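You operate a simulated robot arm through the tools that you are given. There is no shell and no other tool.

You are at the controls of a simulated robot arm. One attempt, no reset.

## Task
Lap the valve disc with paste till it prints a closed blue ring on the seat.
Fine: work the pasted disc over the block's whole patch, blue it, press it on the seat and put it back. A coat counts when it lies all over at full strength: go over it till it gets no stronger.

It is judged by the outcome, as a careful person would: the job done as asked, and still so three seconds after it is handed in. It fails if anything else is knocked over, pushed out of place, dropped, spilled or broken.

## Robot
A 6-joint arm with a two-finger gripper, fixed in place. Base frame: the origin is at the foot of the arm, x ahead of it, y to its left, z up; the work surface is at about z = 800. Readings come in mm, rad, newtons and seconds.
With the tool pointing down near the work surface it reaches from about 100 to 700 mm from the base axis. Its first joint turns from -1.152 to 1.152 rad. Payload 2.45 kg.
The TCP is the grasp point between the finger pads, 30 mm short of the fingertips. In the tool frame z runs along the fingers and y along their closing line. The gripper opens to 106 mm. The gripper's body begins 79 mm behind the TCP.
Orientation is that of the tool frame in the base frame, as a unit quaternion [w, x, y, z]. With the fingers straight down and closing along the base's y, the tool's x points along the base's -x, its y along +y and its z along -z.

## Interface
- The arm moves only by the tool send_rows. Its arguments are lists of equal length, an entry for each row: "linear": the shift along the tool's x, y, z in units of 30 mm (1.0 is 30 mm), a list of three; "rotation": the turn, a rotation vector about the tool's x, y, z in units of 4 degrees (1.0 is 4 degrees), a list of three; "gripper": the opening, from 0 (shut) to 1 (fully open). In form: {"linear": [[dx, dy, dz], ...], "rotation": [[rx, ry, rz], ...], "gripper": [gripper, ...]}. A call has 1 to 20 rows; each row shifts and turns the commanded pose from where the row before left it, along the tool's axes as they then stand. A call with a number of a shift or a turn outside -1 to 1 is refused whole. Each row takes 0.2 s and may step no farther than 50 mm and 0.15 rad from the row before; otherwise, or with a gripper value out of range, the whole call is refused. A pose out of reach is approached as far as the arm can. The call stops where the force on the tool passes 50 N (or 10 N more than at its start, if that is more) or the arm is blocked; 0.2 s more then pass. Each finger travels about 153 mm/s and halts on what it meets, pressing with about 25 N; the grip force reading is that of the motor and also rises with nothing between the fingers. The clock runs only during rows and for 0.2 s after the last one: add rows that do not move to give the fingers time. The reply holds the time, the measured pose of the TCP, the force on the tool along the base axes, the opening and the grip force, in the units named above and with some noise, with the torque about the TCP (base axes, N m) and any sound that the robot's microphone picked up.
- Cameras (640 x 400 px; columns grow to the right, rows downward): "scene" is fixed at [62.5, 393.4, 1427.3]; the picture's right is [-0.76, -0.65, 0.00], its down [-0.33, 0.38, -0.86] and it looks along [0.56, -0.66, -0.50] (base axes); focal length 324 px, centre (320, 200). "wrist" rides on the gripper at [76, -2, -106] in the tool frame; the picture's right is [0.02, 1.00, 0.00], its down [-0.78, 0.02, -0.62] and it looks along [-0.62, 0.01, 0.78] (tool axes); focal length 247 px, centre (320, 200). There is no depth. A picture from a camera that has moved, and an enlarged one, comes with that camera's place and axes in the base frame and with its lens. The place of the scene camera against the robot may be out by one fixed shift of up to 25 mm in any direction.
- snapshot(camera): a new picture of that camera. No time passes.
- close_up(camera, box): a new picture of the part [left, top, right, bottom] of that camera's present view, enlarged. No time passes.
- finish_job(): hands the job in; it is judged then, once.

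Places have to be worked out from the pictures, the camera data and where the tool is seen. Open the gripper and draw the arm clear of the work before you hand the job in, unless the task says otherwise.

The tools are called after "Call:" as a command line: name --argument value ..., lists and objects as JSON in quotes. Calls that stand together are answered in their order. send_rows: Moves the arm, as the interface text tells. Its arguments: {"type":"object","properties":{"linear":{"type":"array"},"rotation":{"type":"array"},"gripper":{"type":"array"}},"required":["linear","rotation","gripper"]} The other tools are called the same way: snapshot (camera) takes a picture; close_up (camera, box) takes an enlarged picture of a part of a camera's view; finish_job () hands the job in.

At the start:

```text
time_s: 0.0
ee_pos: [399.1, -79.5, 1149.6]
tool_rot: [0.0, 0.0, 1.0, 0.0]
force: [0.0, 0.2, 0.3]
torque: [-0.05, -0.02, 0.02]
opening: 106.1
grasp_force: 0.1
```

scene: 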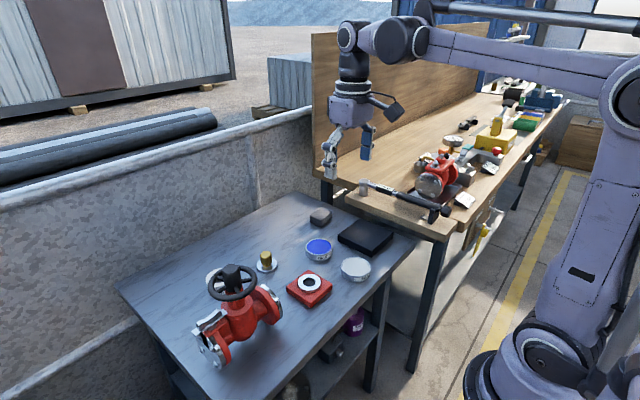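
wrist: 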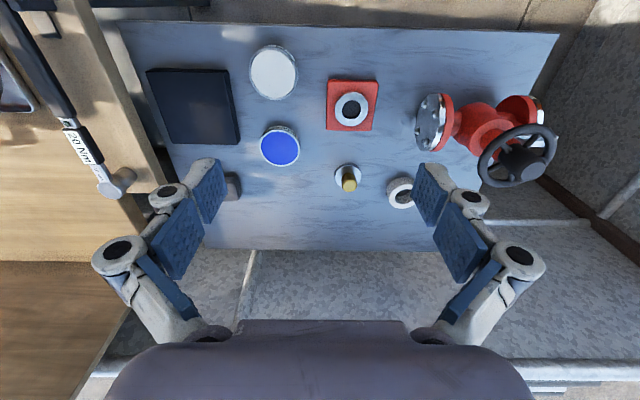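

I start by looking closely at the table from both cameras to identify the disc, pastes, block and seat.

Call:
close_up --camera "scene" --box '[180, 190, 420, 340]'

Call:
close_up --camera "wrist" --box '[120, 20, 440, 220]'

Call:
close_up --camera "scene" --box '[240, 200, 400, 300]'

```text
2.67 times, centred on (300, 265) of scene
camera zoom: at [62.5, 393.4, 1427.3], right [-0.76, -0.65, 0.0], down [-0.33, 0.38, -0.86], along [0.56, -0.66, -0.5], focal length 864 px, centre (373, 27)
```

zoom: 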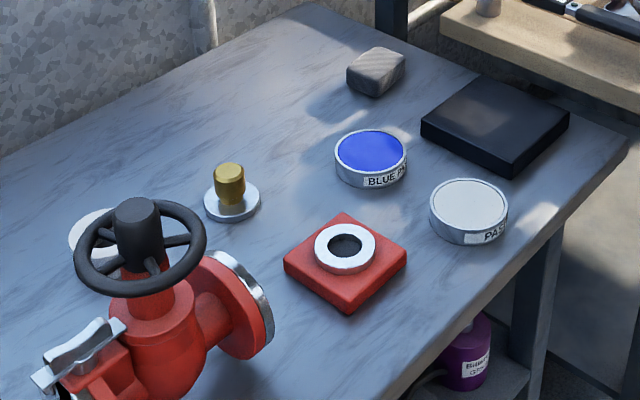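

```text
2.00 times, centred on (280, 120) of wrist
camera zoom: at [324.4, -83.3, 1257.6], right [-0.02, 1.0, 0.0], down [0.78, 0.02, 0.62], along [0.62, 0.01, -0.78], focal length 494 px, centre (400, 360)
```

zoom: 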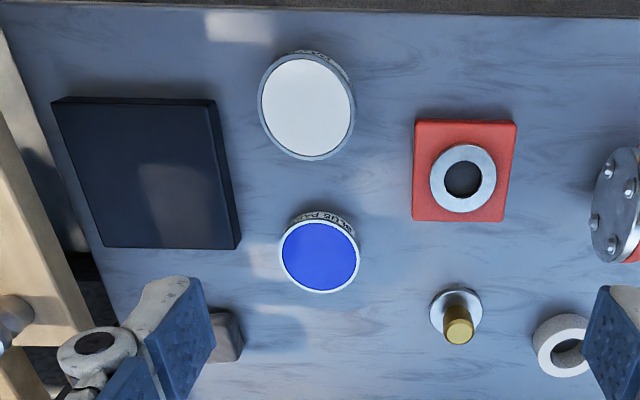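

```text
4.00 times, centred on (320, 250) of scene
camera zoom: at [62.5, 393.4, 1427.3], right [-0.76, -0.65, 0.0], down [-0.33, 0.38, -0.86], along [0.56, -0.66, -0.5], focal length 1296 px, centre (320, 0)
```

zoom: 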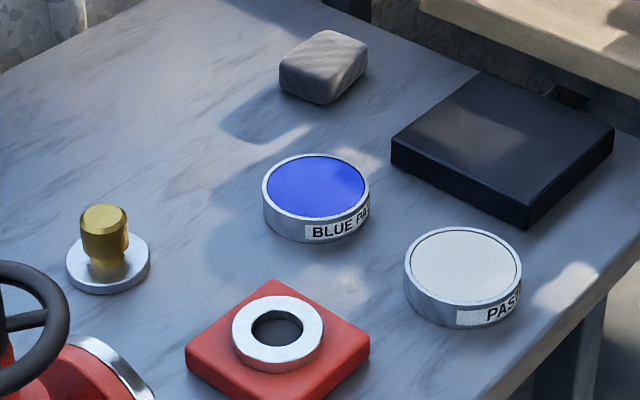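

The table shows: black lapping block (~x469,y-303), white paste tin (~413,-159), blue tin (~544,-158), seat ring on a red block (~464,-28), and the disc with brass knob (~620,-19). I move closer above the disc to triangulate better with the wrist camera.

Call:
send_rows --linear '[[-0.783, 0.33, 0.833], [-0.783, 0.33, 0.833], [-0.783, 0.33, 0.833], [-0.783, 0.33, 0.833], [-0.783, 0.33, 0.833], [-0.783, 0.33, 0.833], [0, 0, 0]]' --rotation '[[0, 0, 0], [0, 0, 0], [0, 0, 0], [0, 0, 0], [0, 0, 0], [0, 0, 0], [0, 0, 0]]' --gripper '[1, 1, 1, 1, 1, 1, 1]'

Call:
snapshot --camera "wrist"

Call:
snapshot --camera "scene"

```text
time_s: 1.6
ee_pos: [541.1, -20.4, 997.7]
tool_rot: [0.0, 0.0, 1.0, 0.0]
force: [-0.1, -0.9, 0.8]
torque: [-0.02, -0.04, 0.01]
opening: 106.0
grasp_force: 0.0
```

```text
taken
camera wrist: at [465.0, -22.3, 1106.7], right [-0.02, 1.0, 0.0], down [0.78, 0.02, 0.62], along [0.62, 0.01, -0.78], focal length 247 px, centre (320, 200)
```

wrist: 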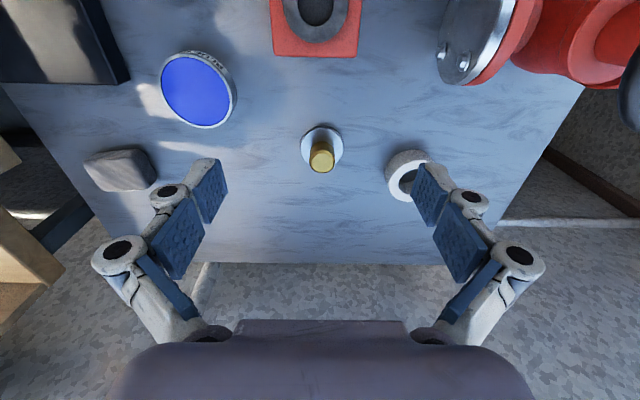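

```text
taken
```

scene: 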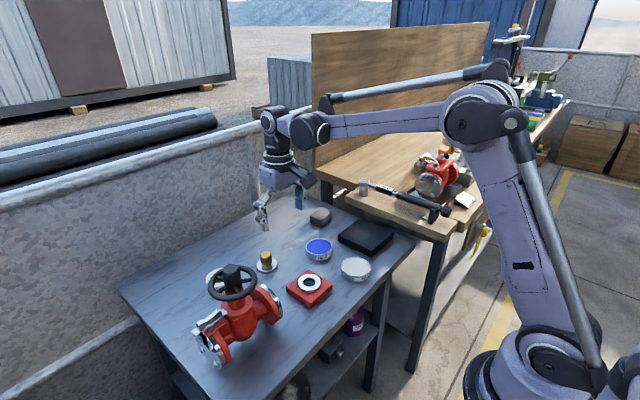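

Wrist view now shows the disc nearly centred. I enlarge it for accurate measurement.

Call:
close_up --camera "wrist" --box '[256, 100, 416, 200]'

Call:
close_up --camera "wrist" --box '[0, 0, 320, 200]'

```text
4.00 times, centred on (336, 150) of wrist
camera zoom: at [465.0, -22.3, 1106.7], right [-0.02, 1.0, 0.0], down [0.78, 0.02, 0.62], along [0.62, 0.01, -0.78], focal length 988 px, centre (256, 400)
```

zoom: 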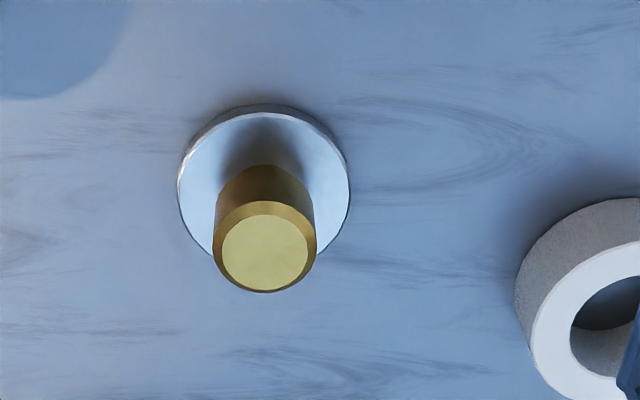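

```text
2.00 times, centred on (160, 100) of wrist
camera zoom: at [465.0, -22.3, 1106.7], right [-0.02, 1.0, 0.0], down [0.78, 0.02, 0.62], along [0.62, 0.01, -0.78], focal length 494 px, centre (640, 400)
```

zoom: 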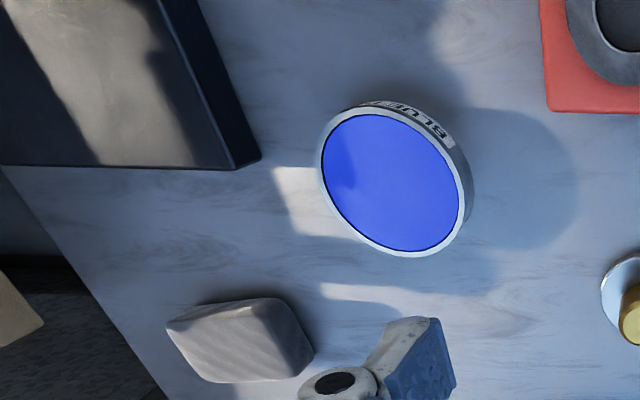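

The disc appears at about (614,-18), knob top ≈ z 849. Now I move to a central viewpoint to measure tins, block and seat.

Call:
send_rows --linear '[[0.74, -0.93, 0], [0.74, -0.93, 0], [0.74, -0.93, 0], [0.74, -0.93, 0], [0.74, -0.93, 0], [0, 0, 0]]' --rotation '[[0, 0, 0], [0, 0, 0], [0, 0, 0], [0, 0, 0], [0, 0, 0], [0, 0, 0]]' --gripper '[1, 1, 1, 1, 1, 1]'

Call:
snapshot --camera "wrist"

Call:
close_up --camera "wrist" --box '[80, 0, 400, 200]'

Call:
close_up --camera "wrist" --box '[320, 0, 640, 200]'

```text
time_s: 3.0
ee_pos: [430.3, -158.2, 998.7]
tool_rot: [0.0, -0.002, 1.0, 0.0]
force: [-0.1, 0.3, 0.1]
torque: [0.03, 0.02, -0.02]
opening: 106.2
grasp_force: 0.1
```

```text
taken
camera wrist: at [354.5, -162.1, 1107.0], right [-0.02, 1.0, 0.0], down [0.78, 0.02, 0.62], along [0.62, 0.01, -0.78], focal length 247 px, centre (320, 200)
```

wrist: 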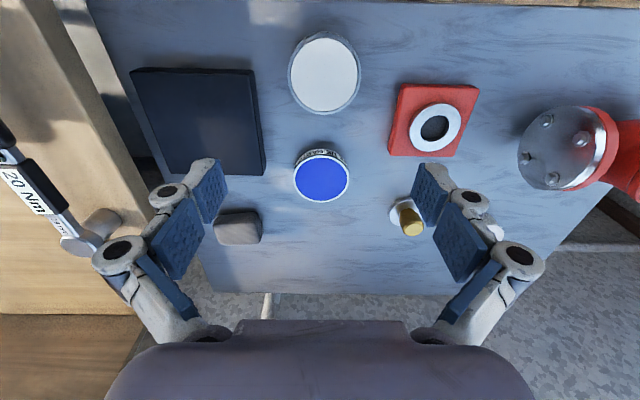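

```text
2.00 times, centred on (240, 100) of wrist
camera zoom: at [354.5, -162.1, 1107.0], right [-0.02, 1.0, 0.0], down [0.78, 0.02, 0.62], along [0.62, 0.01, -0.78], focal length 494 px, centre (480, 400)
```

zoom: 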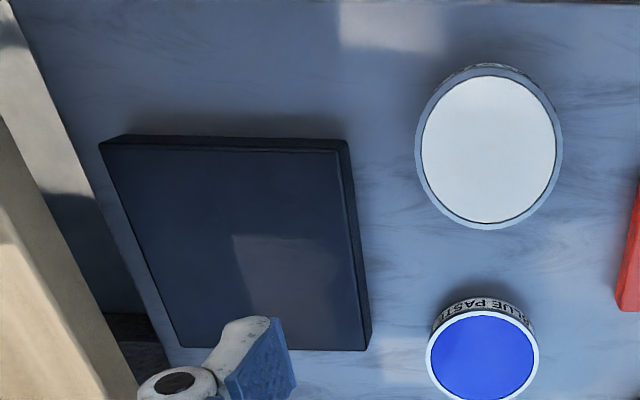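

```text
2.00 times, centred on (480, 100) of wrist
camera zoom: at [354.5, -162.1, 1107.0], right [-0.02, 1.0, 0.0], down [0.78, 0.02, 0.62], along [0.62, 0.01, -0.78], focal length 494 px, centre (0, 400)
```

zoom: 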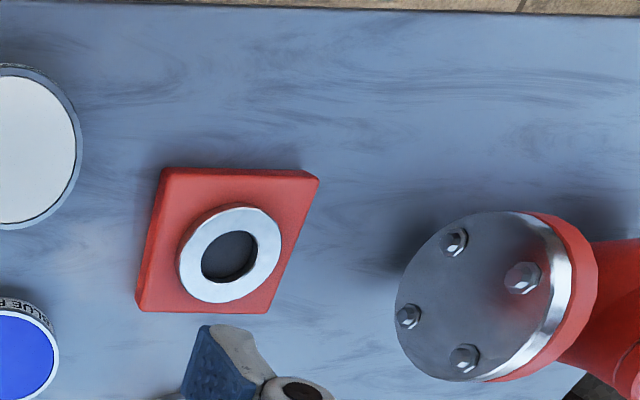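

Estimates: paste tin centre (412,-158), blue tin (542,-157), seat ring (464,-27), block about x 415–537, y −360…−238. I look closer at the block for its patch.

Call:
send_rows --linear '[[-0.31, -0.94, 0.32], [-0.31, -0.94, 0.32], [-0.31, -0.94, 0.32], [-0.31, -0.94, 0.32], [-0.31, -0.94, 0.32], [0, 0, 0]]' --rotation '[[0, 0, 0], [0, 0, 0], [0, 0, 0], [0, 0, 0], [0, 0, 0], [0, 0, 0]]' --gripper '[1, 1, 1, 1, 1, 1]'

Call:
snapshot --camera "wrist"

Call:
close_up --camera "scene" --box '[290, 200, 418, 280]'

```text
time_s: 4.4
ee_pos: [478.2, -301.0, 949.5]
tool_rot: [0.0, 0.001, 1.0, 0.0]
force: [0.3, 0.5, 0.8]
torque: [-0.02, 0.02, -0.03]
opening: 106.0
grasp_force: 0.1
```

```text
taken
camera wrist: at [401.8, -305.1, 1057.3], right [-0.02, 1.0, 0.0], down [0.78, 0.02, 0.62], along [0.62, 0.01, -0.78], focal length 247 px, centre (320, 200)
```

wrist: 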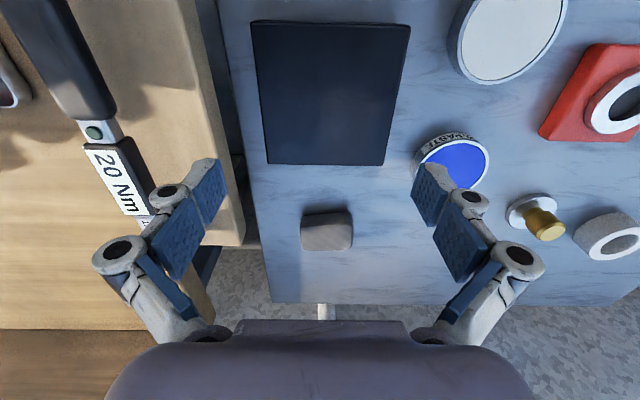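

```text
5.00 times, centred on (354, 240) of scene
camera zoom: at [62.6, 393.4, 1427.3], right [-0.76, -0.65, 0.0], down [-0.33, 0.38, -0.86], along [0.56, -0.66, -0.5], focal length 1620 px, centre (150, 0)
```

zoom: 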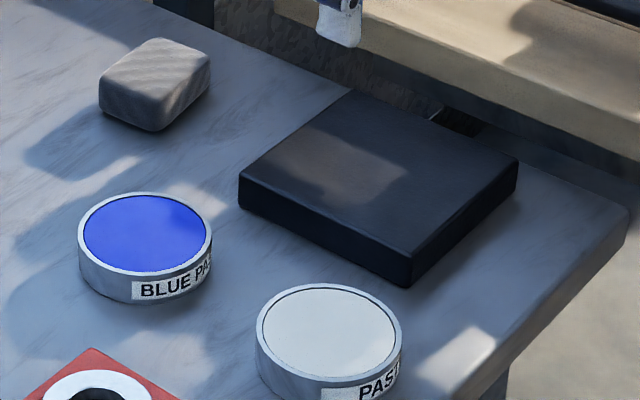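

I enlarge the block to find any patch outline on it.

Call:
close_up --camera "wrist" --box '[240, 10, 440, 180]'

Call:
close_up --camera "scene" --box '[335, 213, 399, 263]'

Call:
close_up --camera "wrist" --box '[280, 190, 376, 260]'

```text
2.35 times, centred on (340, 95) of wrist
camera zoom: at [401.8, -305.1, 1057.3], right [-0.02, 1.0, 0.0], down [0.78, 0.02, 0.62], along [0.62, 0.01, -0.78], focal length 581 px, centre (273, 447)
```

zoom: 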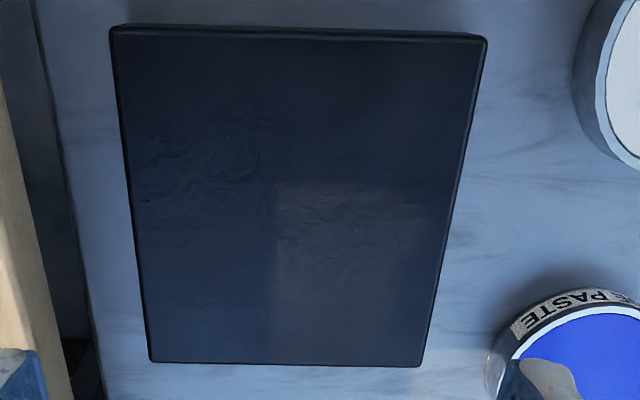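

```text
8.00 times, centred on (367, 238) of scene
camera zoom: at [62.6, 393.4, 1427.3], right [-0.76, -0.65, 0.0], down [-0.33, 0.38, -0.86], along [0.56, -0.66, -0.5], focal length 2593 px, centre (-56, -104)
```

zoom: 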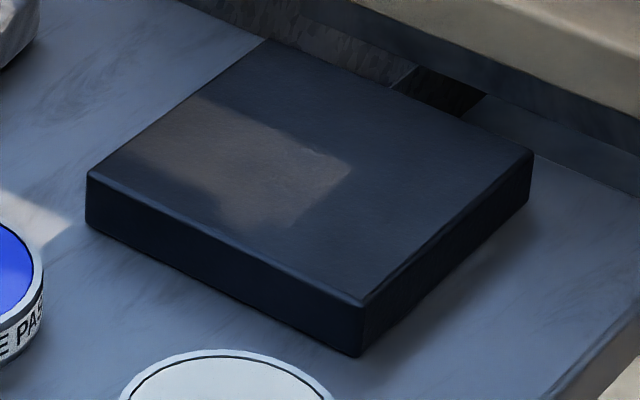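

```text
5.71 times, centred on (328, 225) of wrist
camera zoom: at [401.8, -305.1, 1057.3], right [-0.02, 1.0, 0.0], down [0.78, 0.02, 0.62], along [0.62, 0.01, -0.78], focal length 1411 px, centre (274, 57)
```

zoom: 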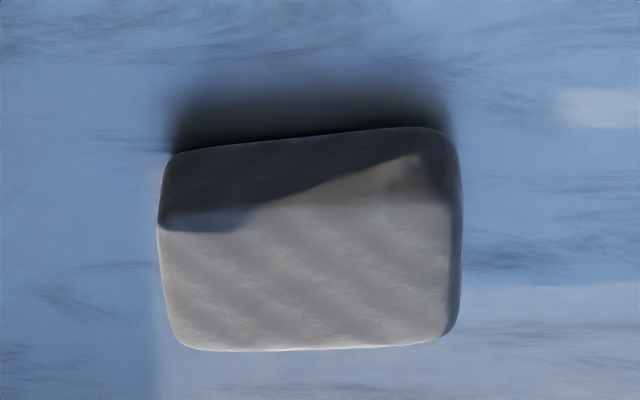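

The whole black top seems to be the patch (the light area is sunlight); block top ≈ x 415–537, y −359…−236. Now I move above the disc at (614,-18) to refine before grasping.

Call:
send_rows --linear '[[-0.453, 0.943, -0.035], [-0.453, 0.943, -0.035], [-0.453, 0.943, -0.035], [-0.453, 0.943, -0.035], [-0.453, 0.943, -0.035], [-0.453, 0.943, -0.035], [-0.453, 0.943, -0.035], [-0.453, 0.943, -0.035], [-0.453, 0.943, -0.035], [-0.453, 0.943, -0.035], [0, 0, 0]]' --rotation '[[0, 0, 0], [0, 0, 0], [0, 0, 0], [0, 0, 0], [0, 0, 0], [0, 0, 0], [0, 0, 0], [0, 0, 0], [0, 0, 0], [0, 0, 0], [0, 0, 0]]' --gripper '[1, 1, 1, 1, 1, 1, 1, 1, 1, 1, 1]'

Call:
snapshot --camera "wrist"

Call:
close_up --camera "wrist" --box '[240, 50, 400, 150]'

Call:
close_up --camera "scene" --box '[216, 180, 344, 280]'

```text
time_s: 6.8
ee_pos: [615.5, -19.7, 962.1]
tool_rot: [0.0, 0.0, 1.0, 0.0]
force: [0.2, 0.5, 0.5]
torque: [-0.02, 0.02, -0.01]
opening: 105.9
grasp_force: 0.0
```

```text
taken
camera wrist: at [539.0, -22.0, 1069.2], right [-0.02, 1.0, 0.0], down [0.78, 0.02, 0.62], along [0.62, 0.01, -0.78], focal length 247 px, centre (320, 200)
```

wrist: 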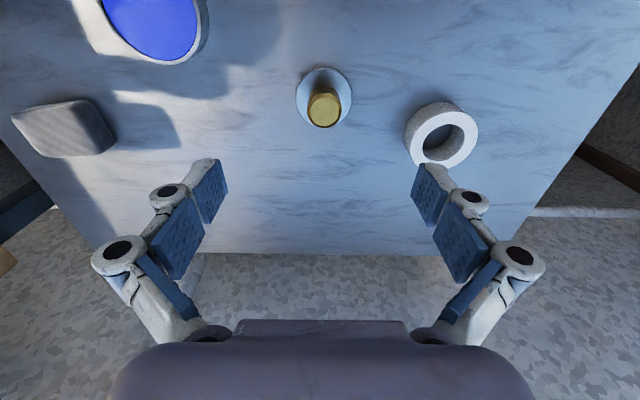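

```text
4.00 times, centred on (320, 100) of wrist
camera zoom: at [539.0, -22.0, 1069.2], right [-0.02, 1.0, 0.0], down [0.78, 0.02, 0.62], along [0.62, 0.01, -0.78], focal length 988 px, centre (320, 600)
```

zoom: 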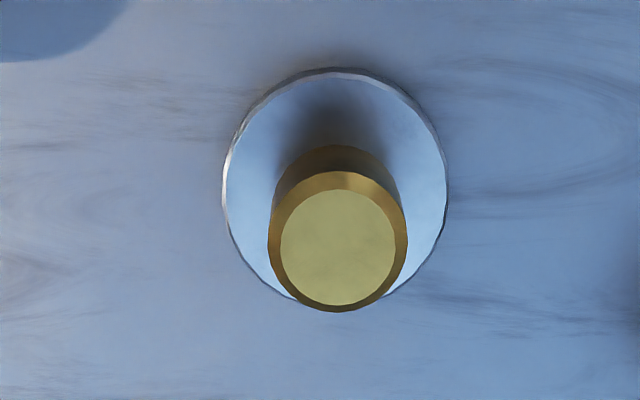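

```text
4.00 times, centred on (280, 230) of scene
camera zoom: at [62.5, 393.4, 1427.3], right [-0.76, -0.65, 0.0], down [-0.33, 0.38, -0.86], along [0.56, -0.66, -0.5], focal length 1296 px, centre (480, 80)
```

zoom: 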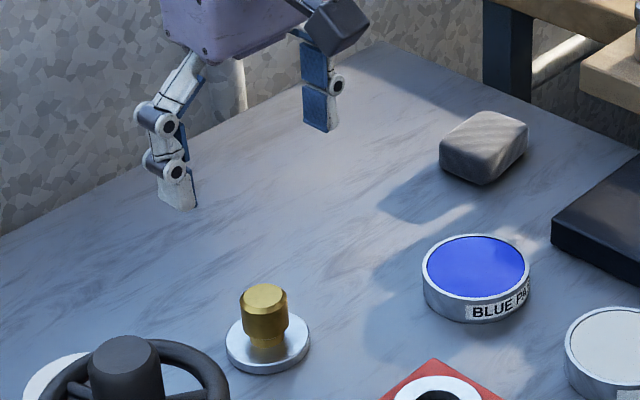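

Disc centre resolves to about (613.5,-17.5), knob 30 mm wide, knob top ≈849, disc top ≈809. I centre, half-close the fingers and lower to TCP z≈846 so that fingertips stay above the disc plate.

Call:
send_rows --linear '[[0.067, 0.07, 0], [0, 0, 0.96], [0, 0, 0.96], [0, 0, 0.96], [0, 0, 0.5], [0, 0, 0]]' --rotation '[[0, 0, 0], [0, 0, 0], [0, 0, 0], [0, 0, 0], [0, 0, 0], [0, 0, 0]]' --gripper '[0.65, 0.65, 0.65, 0.65, 0.65, 0.65]'

Call:
snapshot --camera "wrist"

Call:
close_up --camera "scene" --box '[216, 200, 344, 280]'

```text
time_s: 8.2
ee_pos: [610.2, -17.8, 860.7]
tool_rot: [0.0, -0.001, 1.0, -0.001]
force: [-0.2, -0.5, -0.8]
torque: [-0.03, 0.02, -0.03]
opening: 69.1
grasp_force: 0.2
```

```text
taken
camera wrist: at [533.7, -20.4, 968.5], right [-0.02, 1.0, 0.0], down [0.78, 0.02, 0.62], along [0.62, 0.01, -0.78], focal length 247 px, centre (320, 200)
```

wrist: 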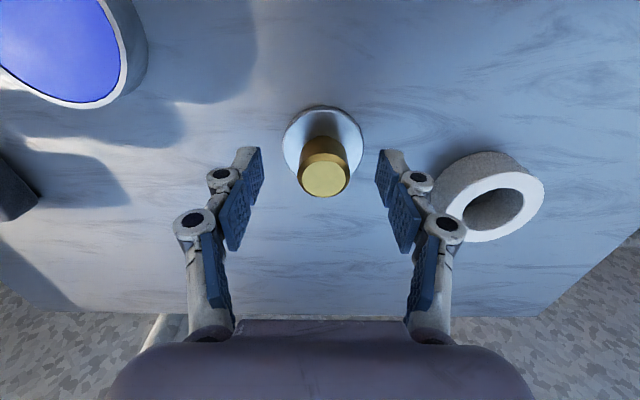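

```text
5.00 times, centred on (280, 240) of scene
camera zoom: at [62.5, 393.4, 1427.3], right [-0.76, -0.65, 0.0], down [-0.33, 0.38, -0.86], along [0.56, -0.66, -0.5], focal length 1620 px, centre (520, 0)
```

zoom: 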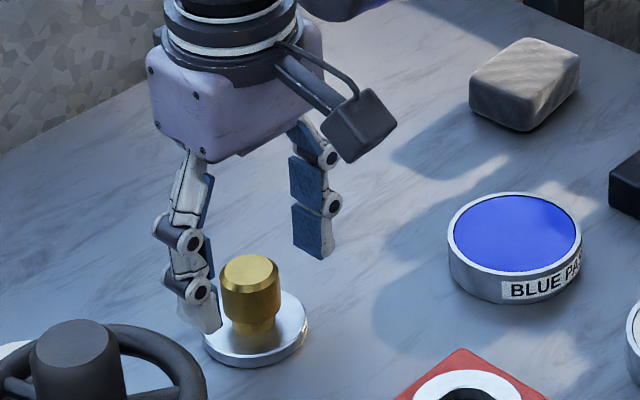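

The knob shows at about (613.3,-17), z top 849; the TCP is at (610.2,-17.8,860.7). I shift 3 mm ahead, lower to 846 and check before closing.

Call:
send_rows --linear '[[-0.1, 0.025, 0.2], [0, 0, 0.28], [0, 0, 0], [0, 0, 0]]' --rotation '[[0, 0, 0], [0, 0, 0], [0, 0, 0], [0, 0, 0]]' --gripper '[0.65, 0.65, 0.65, 0.65]'

Call:
close_up --camera "wrist" --box '[220, 80, 420, 205]'

Call:
close_up --camera "scene" --box '[240, 230, 304, 270]'

```text
time_s: 9.2
ee_pos: [615.1, -15.6, 845.3]
tool_rot: [0.0, -0.001, 1.0, 0.001]
force: [0.4, -0.2, -0.2]
torque: [-0.02, 0.0, 0.0]
opening: 69.0
grasp_force: 0.0
```

```text
3.20 times, centred on (320, 142) of wrist
camera zoom: at [538.3, -19.0, 953.5], right [-0.02, 1.0, 0.0], down [0.78, 0.02, 0.62], along [0.62, 0.01, -0.78], focal length 790 px, centre (320, 384)
```

zoom: 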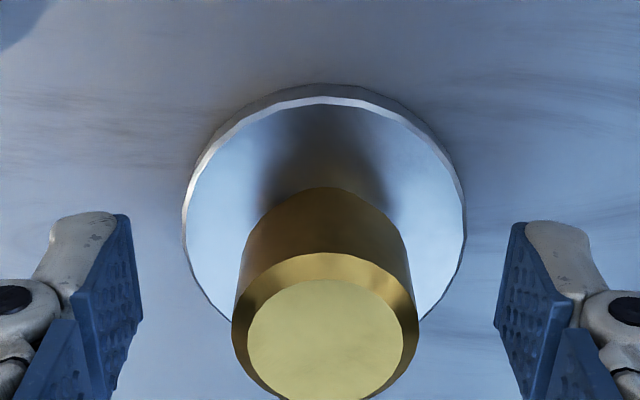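

```text
10.00 times, centred on (272, 250) of scene
camera zoom: at [62.5, 393.4, 1427.3], right [-0.76, -0.65, 0.0], down [-0.33, 0.38, -0.86], along [0.56, -0.66, -0.5], focal length 3241 px, centre (800, -300)
```

zoom: 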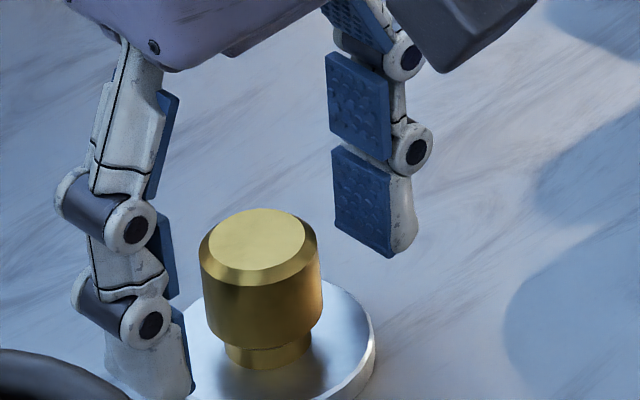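

The fingers straddle the knob evenly and are above the plate. I close the gripper and let it settle.

Call:
send_rows --linear '[[0, 0, 0], [0, 0, 0], [0, 0, 0], [0, 0, 0]]' --rotation '[[0, 0, 0], [0, 0, 0], [0, 0, 0], [0, 0, 0]]' --gripper '[0.4, 0.2, 0, 0]'

Call:
close_up --camera "wrist" --box '[220, 80, 420, 205]'

Call:
close_up --camera "scene" --box '[240, 230, 304, 270]'

```text
time_s: 10.2
ee_pos: [613.5, -14.8, 846.2]
tool_rot: [0.0, 0.0, 1.0, 0.0]
force: [0.3, -0.3, 0.4]
torque: [0.03, 0.01, 0.02]
opening: 31.6
grasp_force: 25.3
```

```text
3.20 times, centred on (320, 142) of wrist
camera zoom: at [538.3, -19.0, 953.6], right [-0.02, 1.0, 0.0], down [0.78, 0.02, 0.62], along [0.62, 0.01, -0.78], focal length 790 px, centre (320, 384)
```

zoom: 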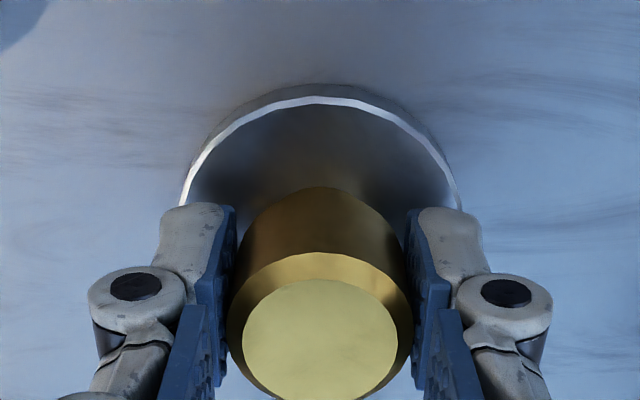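

```text
10.00 times, centred on (272, 250) of scene
camera zoom: at [62.5, 393.4, 1427.3], right [-0.76, -0.65, 0.0], down [-0.33, 0.38, -0.86], along [0.56, -0.66, -0.5], focal length 3241 px, centre (800, -300)
```

zoom: 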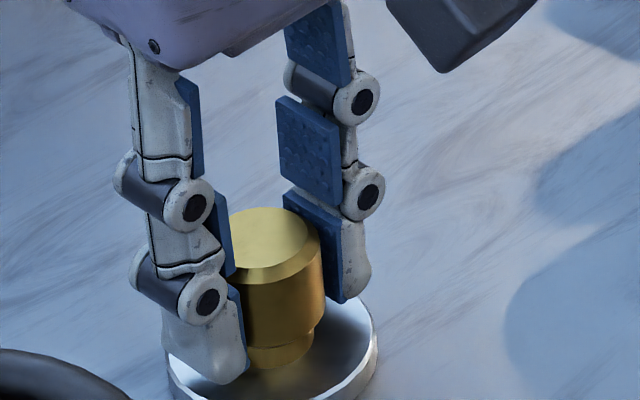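

The knob is held (opening 31.6 mm, 25 N). I note the grasp pose ≈(614.3,-15.7,845.7) for putting it back, then lift straight up 100 mm gently and inspect.

Call:
send_rows --linear '[[0, 0, -0.2], [0, 0, -0.4], [0, 0, -0.6], [0, 0, -0.8], [0, 0, -0.8], [0, 0, -0.5], [0, 0, 0], [0, 0, 0]]' --rotation '[[0, 0, 0], [0, 0, 0], [0, 0, 0], [0, 0, 0], [0, 0, 0], [0, 0, 0], [0, 0, 0], [0, 0, 0]]' --gripper '[0, 0, 0, 0, 0, 0, 0, 0]'

Call:
close_up --camera "wrist" --box '[160, 0, 480, 200]'

Call:
close_up --camera "scene" --box '[200, 170, 360, 270]'

```text
time_s: 12.0
ee_pos: [614.7, -17.3, 946.1]
tool_rot: [0.0, 0.001, 1.0, 0.0]
force: [-0.4, 0.7, -1.1]
torque: [-0.02, 0.0, 0.01]
opening: 31.4
grasp_force: 24.7
```

```text
2.00 times, centred on (320, 100) of wrist
camera zoom: at [539.0, -19.3, 1053.7], right [-0.02, 1.0, 0.0], down [0.78, 0.02, 0.62], along [0.62, 0.01, -0.78], focal length 494 px, centre (320, 400)
```

zoom: 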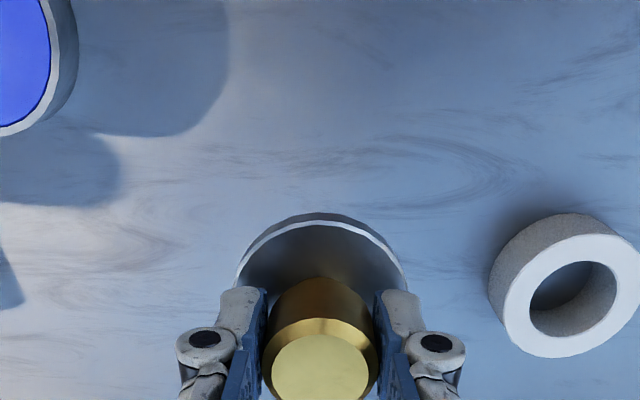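

```text
4.00 times, centred on (280, 220) of scene
camera zoom: at [62.6, 393.4, 1427.3], right [-0.76, -0.65, 0.0], down [-0.33, 0.38, -0.86], along [0.56, -0.66, -0.5], focal length 1296 px, centre (480, 120)
```

zoom: 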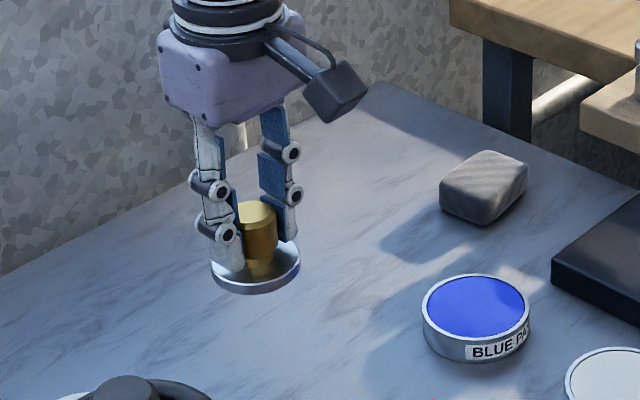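

The disc hangs level and firm. I carry it above the white paste tin at about (412,-157).

Call:
send_rows --linear '[[0.3, -0.2, 0], [0.672, -0.468, 0], [0.672, -0.468, 0], [0.672, -0.468, 0], [0.672, -0.468, 0], [0.672, -0.468, 0], [0.672, -0.468, 0], [0.672, -0.468, 0], [0.672, -0.468, 0], [0.672, -0.468, 0], [0.37, -0.268, 0], [0, 0, 0], [0, 0, 0]]' --rotation '[[0, 0, 0], [0, 0, 0], [0, 0, 0], [0, 0, 0], [0, 0, 0], [0, 0, 0], [0, 0, 0], [0, 0, 0], [0, 0, 0], [0, 0, 0], [0, 0, 0], [0, 0, 0], [0, 0, 0]]' --gripper '[0, 0, 0, 0, 0, 0, 0, 0, 0, 0, 0, 0, 0]'

Call:
close_up --camera "wrist" --box '[160, 0, 480, 200]'

Call:
close_up --camera "scene" --box '[270, 180, 430, 280]'

```text
time_s: 14.8
ee_pos: [413.0, -155.0, 947.4]
tool_rot: [0.0, 0.0, 1.0, 0.0]
force: [-0.1, -0.7, -2.2]
torque: [-0.03, -0.03, -0.01]
opening: 31.3
grasp_force: 25.0
```

```text
2.00 times, centred on (320, 100) of wrist
camera zoom: at [336.2, -158.4, 1055.1], right [-0.02, 1.0, 0.0], down [0.78, 0.02, 0.62], along [0.62, 0.01, -0.78], focal length 494 px, centre (320, 400)
```

zoom: 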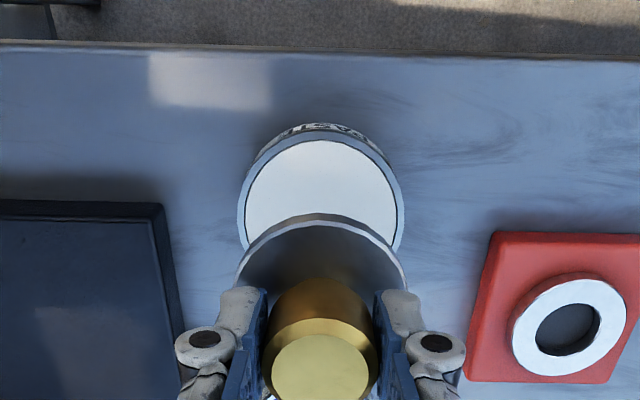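

```text
4.00 times, centred on (350, 230) of scene
camera zoom: at [62.6, 393.4, 1427.3], right [-0.76, -0.65, 0.0], down [-0.33, 0.38, -0.86], along [0.56, -0.66, -0.5], focal length 1296 px, centre (200, 80)
```

zoom: 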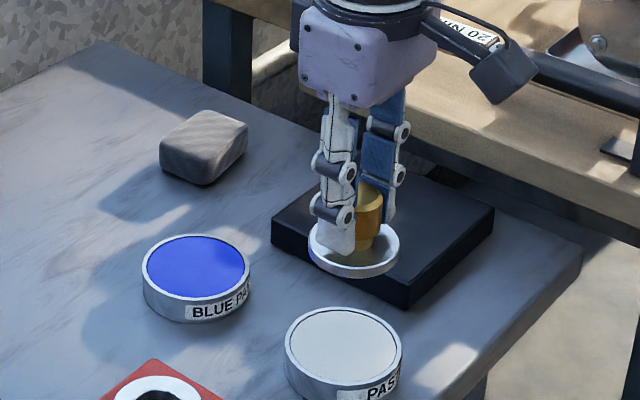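

The column alignment is good, but correcting for perspective puts the tin centre near x≈416. I shift 4 mm ahead, 1 mm to −y and lower 65 mm, staying above the rim.

Call:
send_rows --linear '[[-0.133, -0.033, 0.2], [0, 0, 0.5], [0, 0, 0.5], [0, 0, 0.5], [0, 0, 0.3], [0, 0, 0.167], [0, 0, 0], [0, 0, 0]]' --rotation '[[0, 0, 0], [0, 0, 0], [0, 0, 0], [0, 0, 0], [0, 0, 0], [0, 0, 0], [0, 0, 0], [0, 0, 0]]' --gripper '[0, 0, 0, 0, 0, 0, 0, 0]'

Call:
close_up --camera "wrist" --box '[220, 60, 420, 200]'

Call:
close_up --camera "scene" --box '[315, 230, 395, 290]'

```text
time_s: 16.6
ee_pos: [416.3, -157.9, 877.8]
tool_rot: [-0.001, 0.0, 1.0, -0.001]
force: [0.2, 1.3, -0.3]
torque: [-0.02, 0.01, 0.03]
opening: 31.4
grasp_force: 25.2
```

```text
2.86 times, centred on (320, 130) of wrist
camera zoom: at [340.3, -160.4, 986.0], right [-0.02, 1.0, 0.0], down [0.78, 0.02, 0.62], along [0.62, 0.01, -0.78], focal length 706 px, centre (320, 400)
```

zoom: 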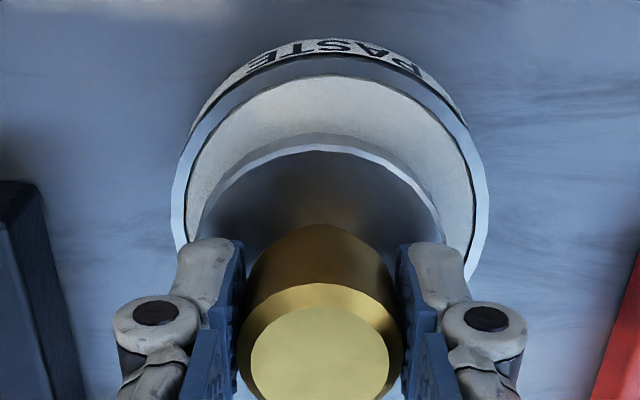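

```text
6.67 times, centred on (355, 260) of scene
camera zoom: at [62.6, 393.4, 1427.3], right [-0.76, -0.65, 0.0], down [-0.33, 0.38, -0.86], along [0.56, -0.66, -0.5], focal length 2161 px, centre (87, -200)
```

zoom: 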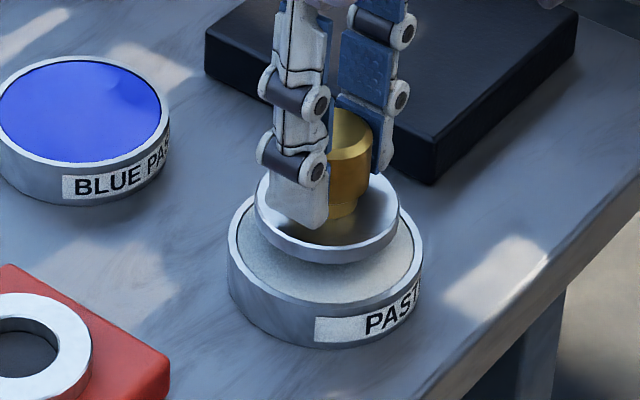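

Disc is now about 2 mm left of the tin's middle and roughly 10 mm above the paste. I nudge +1 mm in y and lower 8 mm, watching the force.

Call:
send_rows --linear '[[0, 0.05, 0.1], [0, 0, 0.1], [0, 0, 0.067], [0, 0, 0], [0, 0, 0]]' --rotation '[[0, 0, 0], [0, 0, 0], [0, 0, 0], [0, 0, 0], [0, 0, 0]]' --gripper '[0, 0, 0, 0, 0]'

Call:
close_up --camera "wrist" --box '[220, 60, 420, 200]'

Call:
close_up --camera "scene" --box '[315, 230, 395, 290]'

```text
time_s: 17.8
ee_pos: [416.4, -154.8, 871.4]
tool_rot: [0.0, 0.0, 1.0, 0.0]
force: [-0.6, 0.1, -1.8]
torque: [0.02, 0.0, 0.04]
opening: 31.6
grasp_force: 24.5
```

```text
2.86 times, centred on (320, 130) of wrist
camera zoom: at [339.4, -158.3, 979.7], right [-0.02, 1.0, 0.0], down [0.78, 0.02, 0.62], along [0.62, 0.01, -0.78], focal length 706 px, centre (320, 400)
```

zoom: 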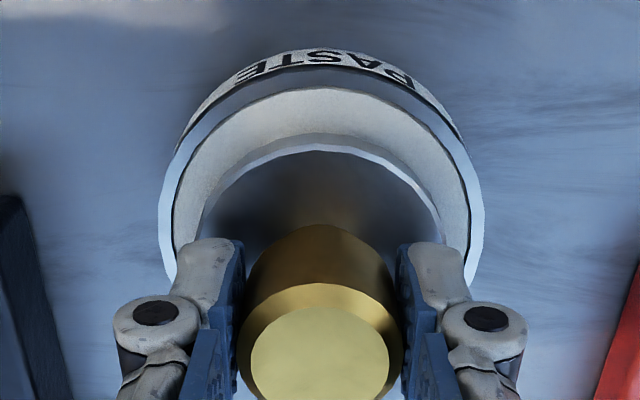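

```text
6.67 times, centred on (355, 260) of scene
camera zoom: at [62.6, 393.4, 1427.3], right [-0.76, -0.65, 0.0], down [-0.33, 0.38, -0.86], along [0.56, -0.66, -0.5], focal length 2161 px, centre (87, -200)
```

zoom: 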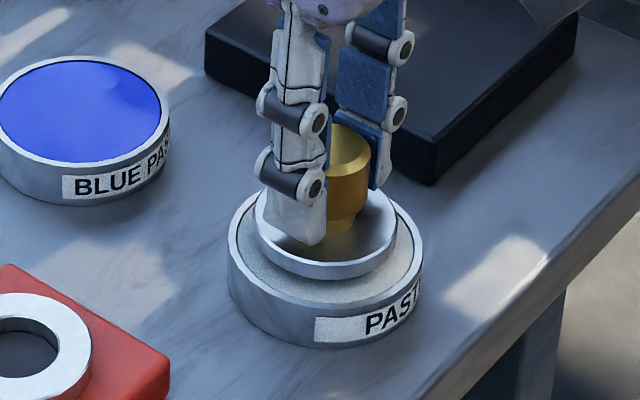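

Centred now (both at column ~321). I continue lowering in 3 mm steps until contact.

Call:
send_rows --linear '[[0, 0, 0.05], [0, 0, 0.05], [0, 0, 0], [0, 0, 0]]' --rotation '[[0, 0, 0], [0, 0, 0], [0, 0, 0], [0, 0, 0]]' --gripper '[0, 0, 0, 0]'

Call:
close_up --camera "scene" --box '[315, 230, 395, 290]'

```text
time_s: 18.8
ee_pos: [416.6, -154.9, 871.3]
tool_rot: [0.0, 0.0, 1.0, 0.0]
force: [-0.5, 0.4, -0.9]
torque: [0.0, -0.02, -0.02]
opening: 31.6
grasp_force: 25.2
```

```text
6.67 times, centred on (355, 260) of scene
camera zoom: at [62.6, 393.4, 1427.3], right [-0.76, -0.65, 0.0], down [-0.33, 0.38, -0.86], along [0.56, -0.66, -0.5], focal length 2161 px, centre (87, -200)
```

zoom: 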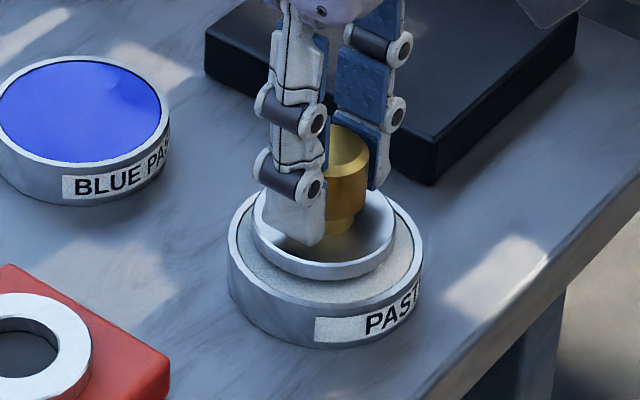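

The reading hardly changed with the 3 mm command, so I check the actual wrist camera pose and view.

Call:
close_up --camera "wrist" --box '[220, 60, 420, 200]'

```text
2.86 times, centred on (320, 130) of wrist
camera zoom: at [340.5, -159.0, 978.3], right [-0.02, 1.0, 0.0], down [0.78, 0.02, 0.62], along [0.62, 0.01, -0.78], focal length 706 px, centre (320, 400)
```

zoom: 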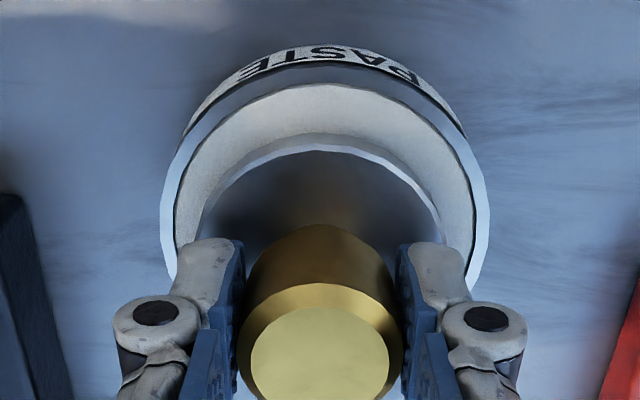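

The tool has gone down about 1.4 mm, no contact yet. I lower 4 mm more.

Call:
send_rows --linear '[[0, 0, 0.066], [0, 0, 0.066], [0, 0, 0], [0, 0, 0]]' --rotation '[[0, 0, 0], [0, 0, 0], [0, 0, 0], [0, 0, 0]]' --gripper '[0, 0, 0, 0]'

Call:
close_up --camera "wrist" --box '[220, 60, 420, 200]'

Call:
close_up --camera "scene" --box '[315, 230, 395, 290]'

```text
time_s: 19.8
ee_pos: [417.6, -155.8, 866.9]
tool_rot: [0.0, 0.0, 1.0, -0.001]
force: [0.2, -0.3, 17.4]
torque: [-0.01, -0.04, -0.02]
opening: 31.6
grasp_force: 24.4
```

```text
2.86 times, centred on (320, 130) of wrist
camera zoom: at [340.7, -158.9, 974.0], right [-0.02, 1.0, 0.0], down [0.78, 0.02, 0.62], along [0.62, 0.01, -0.78], focal length 706 px, centre (320, 400)
```

zoom: 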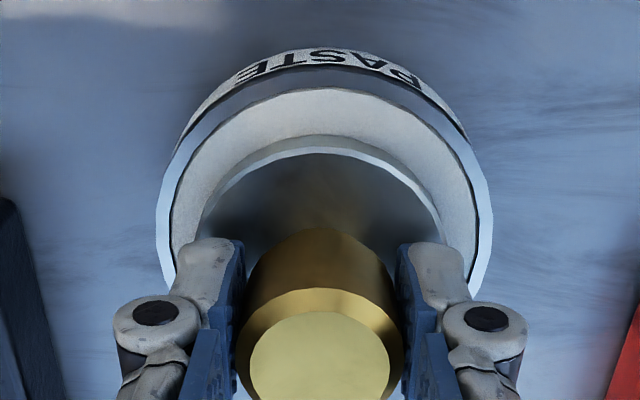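

```text
6.67 times, centred on (355, 260) of scene
camera zoom: at [62.3, 393.5, 1427.3], right [-0.76, -0.65, 0.0], down [-0.33, 0.38, -0.86], along [0.56, -0.66, -0.5], focal length 2161 px, centre (87, -200)
```

zoom: 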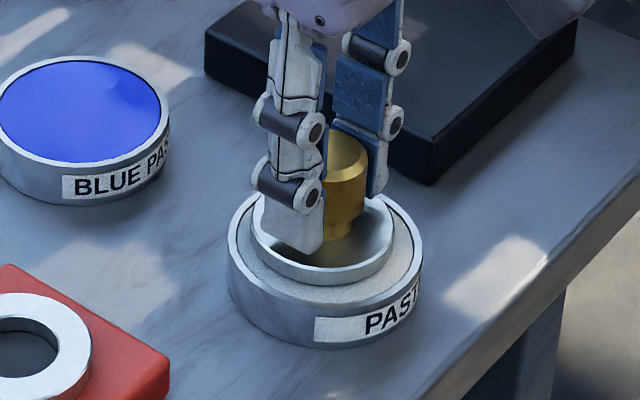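

Contact with the paste: 17 N at z≈866.9, disc within the rim. I make one small circle of 4 mm radius under this pressure and check the tin stays put.

Call:
send_rows --linear '[[-0.133, 0, 0], [0.039, 0.094, 0], [0.094, 0.039, 0], [0.094, -0.039, 0], [0.039, -0.094, 0], [-0.039, -0.094, 0], [-0.094, -0.039, 0], [-0.094, 0.039, 0], [-0.039, 0.094, 0], [0.133, 0, 0], [0, 0, 0]]' --rotation '[[0, 0, 0], [0, 0, 0], [0, 0, 0], [0, 0, 0], [0, 0, 0], [0, 0, 0], [0, 0, 0], [0, 0, 0], [0, 0, 0], [0, 0, 0], [0, 0, 0]]' --gripper '[0, 0, 0, 0, 0, 0, 0, 0, 0, 0, 0]'

Call:
close_up --camera "wrist" --box '[220, 60, 420, 200]'

Call:
close_up --camera "scene" --box '[315, 230, 395, 290]'

```text
time_s: 22.2
ee_pos: [415.4, -154.8, 866.8]
tool_rot: [0.0, 0.001, 1.0, 0.0]
force: [0.8, 0.5, -1.4]
torque: [0.01, -0.01, -0.01]
opening: 31.5
grasp_force: 26.0
```

```text
2.86 times, centred on (320, 130) of wrist
camera zoom: at [340.1, -157.8, 974.3], right [-0.02, 1.0, 0.0], down [0.78, 0.02, 0.62], along [0.62, 0.01, -0.78], focal length 706 px, centre (320, 400)
```

zoom: 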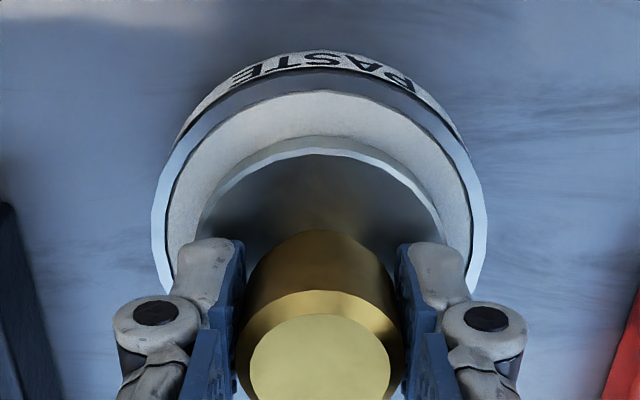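

```text
6.67 times, centred on (355, 260) of scene
camera zoom: at [62.6, 393.4, 1427.3], right [-0.76, -0.65, 0.0], down [-0.33, 0.38, -0.86], along [0.56, -0.66, -0.5], focal length 2161 px, centre (87, -200)
```

zoom: 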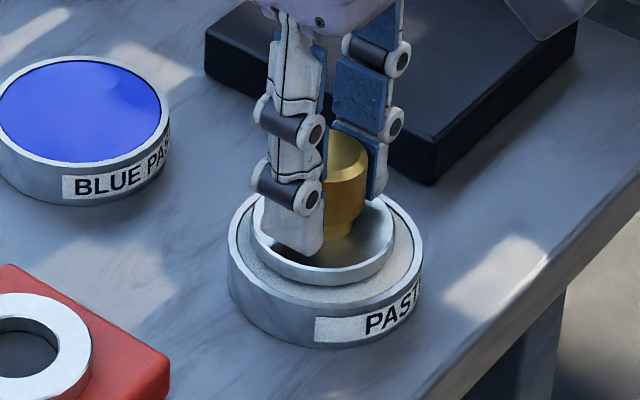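

Contact force vanished after the circle at the same height, tin unmoved. I lower 1.5 mm to regain pressure.

Call:
send_rows --linear '[[0, 0, 0.05], [0, 0, 0], [0, 0, 0]]' --rotation '[[0, 0, 0], [0, 0, 0], [0, 0, 0]]' --gripper '[0, 0, 0]'

```text
time_s: 23.0
ee_pos: [415.9, -155.4, 865.5]
tool_rot: [0.001, -0.001, 1.0, 0.0]
force: [0.9, 2.1, 17.3]
torque: [0.05, -0.22, -0.03]
opening: 31.5
grasp_force: 25.1
```

Back to 17 N. I do two circles of 4 mm radius here.

Call:
send_rows --linear '[[-0.133, 0, 0], [0.039, 0.094, 0], [0.094, 0.039, 0], [0.094, -0.039, 0], [0.039, -0.094, 0], [-0.039, -0.094, 0], [-0.094, -0.039, 0], [-0.094, 0.039, 0], [-0.039, 0.094, 0], [0.039, 0.094, 0], [0.094, 0.039, 0], [0.094, -0.039, 0], [0.039, -0.094, 0], [-0.039, -0.094, 0], [-0.094, -0.039, 0], [-0.094, 0.039, 0], [-0.039, 0.094, 0], [0.133, 0, 0], [0, 0, 0]]' --rotation '[[0, 0, 0], [0, 0, 0], [0, 0, 0], [0, 0, 0], [0, 0, 0], [0, 0, 0], [0, 0, 0], [0, 0, 0], [0, 0, 0], [0, 0, 0], [0, 0, 0], [0, 0, 0], [0, 0, 0], [0, 0, 0], [0, 0, 0], [0, 0, 0], [0, 0, 0], [0, 0, 0], [0, 0, 0]]' --gripper '[0, 0, 0, 0, 0, 0, 0, 0, 0, 0, 0, 0, 0, 0, 0, 0, 0, 0, 0]'

Call:
close_up --camera "wrist" --box '[220, 60, 420, 200]'

Call:
close_up --camera "scene" --box '[315, 230, 395, 290]'

```text
time_s: 27.0
ee_pos: [416.6, -156.0, 863.4]
tool_rot: [0.001, -0.002, 1.0, 0.0]
force: [2.0, 0.4, 6.1]
torque: [0.04, -0.3, 0.03]
opening: 31.3
grasp_force: 24.9
```

```text
2.86 times, centred on (320, 130) of wrist
camera zoom: at [340.7, -159.1, 971.1], right [-0.02, 1.0, 0.0], down [0.78, 0.02, 0.62], along [0.62, 0.01, -0.78], focal length 706 px, centre (320, 400)
```

zoom: 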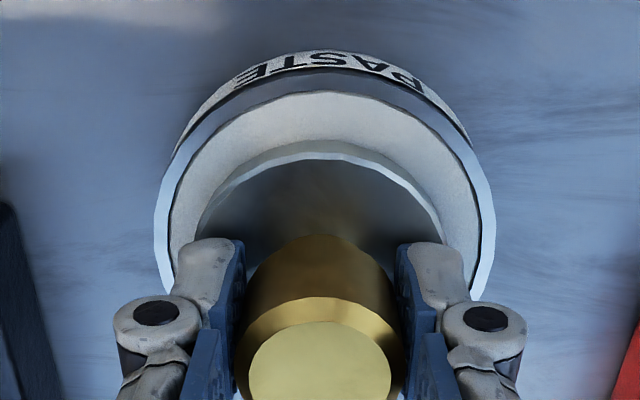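

```text
6.67 times, centred on (355, 260) of scene
camera zoom: at [62.5, 393.5, 1427.3], right [-0.76, -0.65, 0.0], down [-0.33, 0.38, -0.86], along [0.56, -0.66, -0.5], focal length 2161 px, centre (87, -200)
```

zoom: 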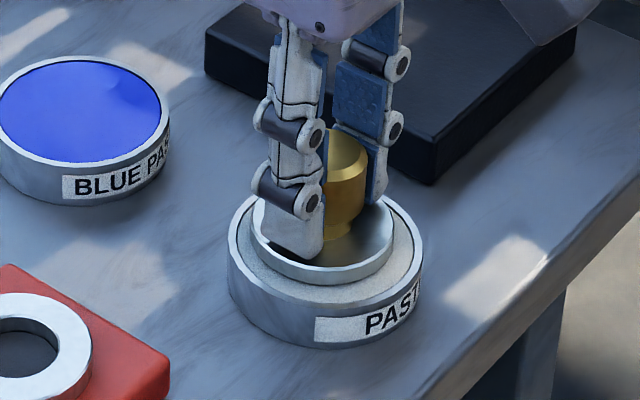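

Force is now 6 N and the disc slid up slightly (~3 mm) in the fingers; the tin has not moved. I do two more circles at this lighter pressure before inspecting the coat.

Call:
send_rows --linear '[[-0.133, 0, 0], [0.039, 0.094, 0], [0.094, 0.039, 0], [0.094, -0.039, 0], [0.039, -0.094, 0], [-0.039, -0.094, 0], [-0.094, -0.039, 0], [-0.094, 0.039, 0], [-0.039, 0.094, 0], [0.039, 0.094, 0], [0.094, 0.039, 0], [0.094, -0.039, 0], [0.039, -0.094, 0], [-0.039, -0.094, 0], [-0.094, -0.039, 0], [-0.094, 0.039, 0], [-0.039, 0.094, 0], [0.133, 0, 0], [0, 0, 0]]' --rotation '[[0, 0, 0], [0, 0, 0], [0, 0, 0], [0, 0, 0], [0, 0, 0], [0, 0, 0], [0, 0, 0], [0, 0, 0], [0, 0, 0], [0, 0, 0], [0, 0, 0], [0, 0, 0], [0, 0, 0], [0, 0, 0], [0, 0, 0], [0, 0, 0], [0, 0, 0], [0, 0, 0], [0, 0, 0]]' --gripper '[0, 0, 0, 0, 0, 0, 0, 0, 0, 0, 0, 0, 0, 0, 0, 0, 0, 0, 0]'

Call:
close_up --camera "wrist" --box '[220, 60, 420, 200]'

Call:
close_up --camera "scene" --box '[315, 230, 395, 290]'

```text
time_s: 31.0
ee_pos: [416.8, -154.8, 865.2]
tool_rot: [0.001, 0.0, 1.0, 0.001]
force: [-0.4, -0.1, -2.2]
torque: [0.01, 0.01, 0.02]
opening: 31.5
grasp_force: 25.5
```

```text
2.86 times, centred on (320, 130) of wrist
camera zoom: at [340.2, -158.0, 972.5], right [-0.02, 1.0, 0.0], down [0.78, 0.02, 0.62], along [0.62, 0.01, -0.78], focal length 706 px, centre (320, 400)
```

zoom: 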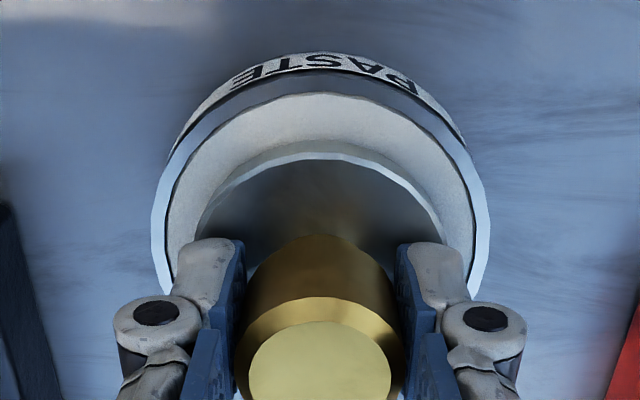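

```text
6.67 times, centred on (355, 260) of scene
camera zoom: at [62.6, 393.4, 1427.3], right [-0.76, -0.65, 0.0], down [-0.33, 0.38, -0.86], along [0.56, -0.66, -0.5], focal length 2161 px, centre (87, -200)
```

zoom: 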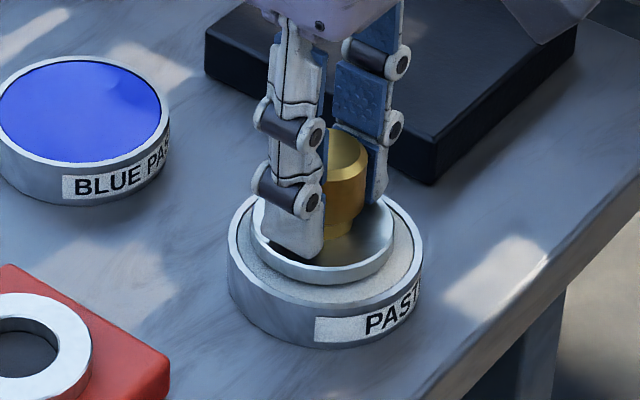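

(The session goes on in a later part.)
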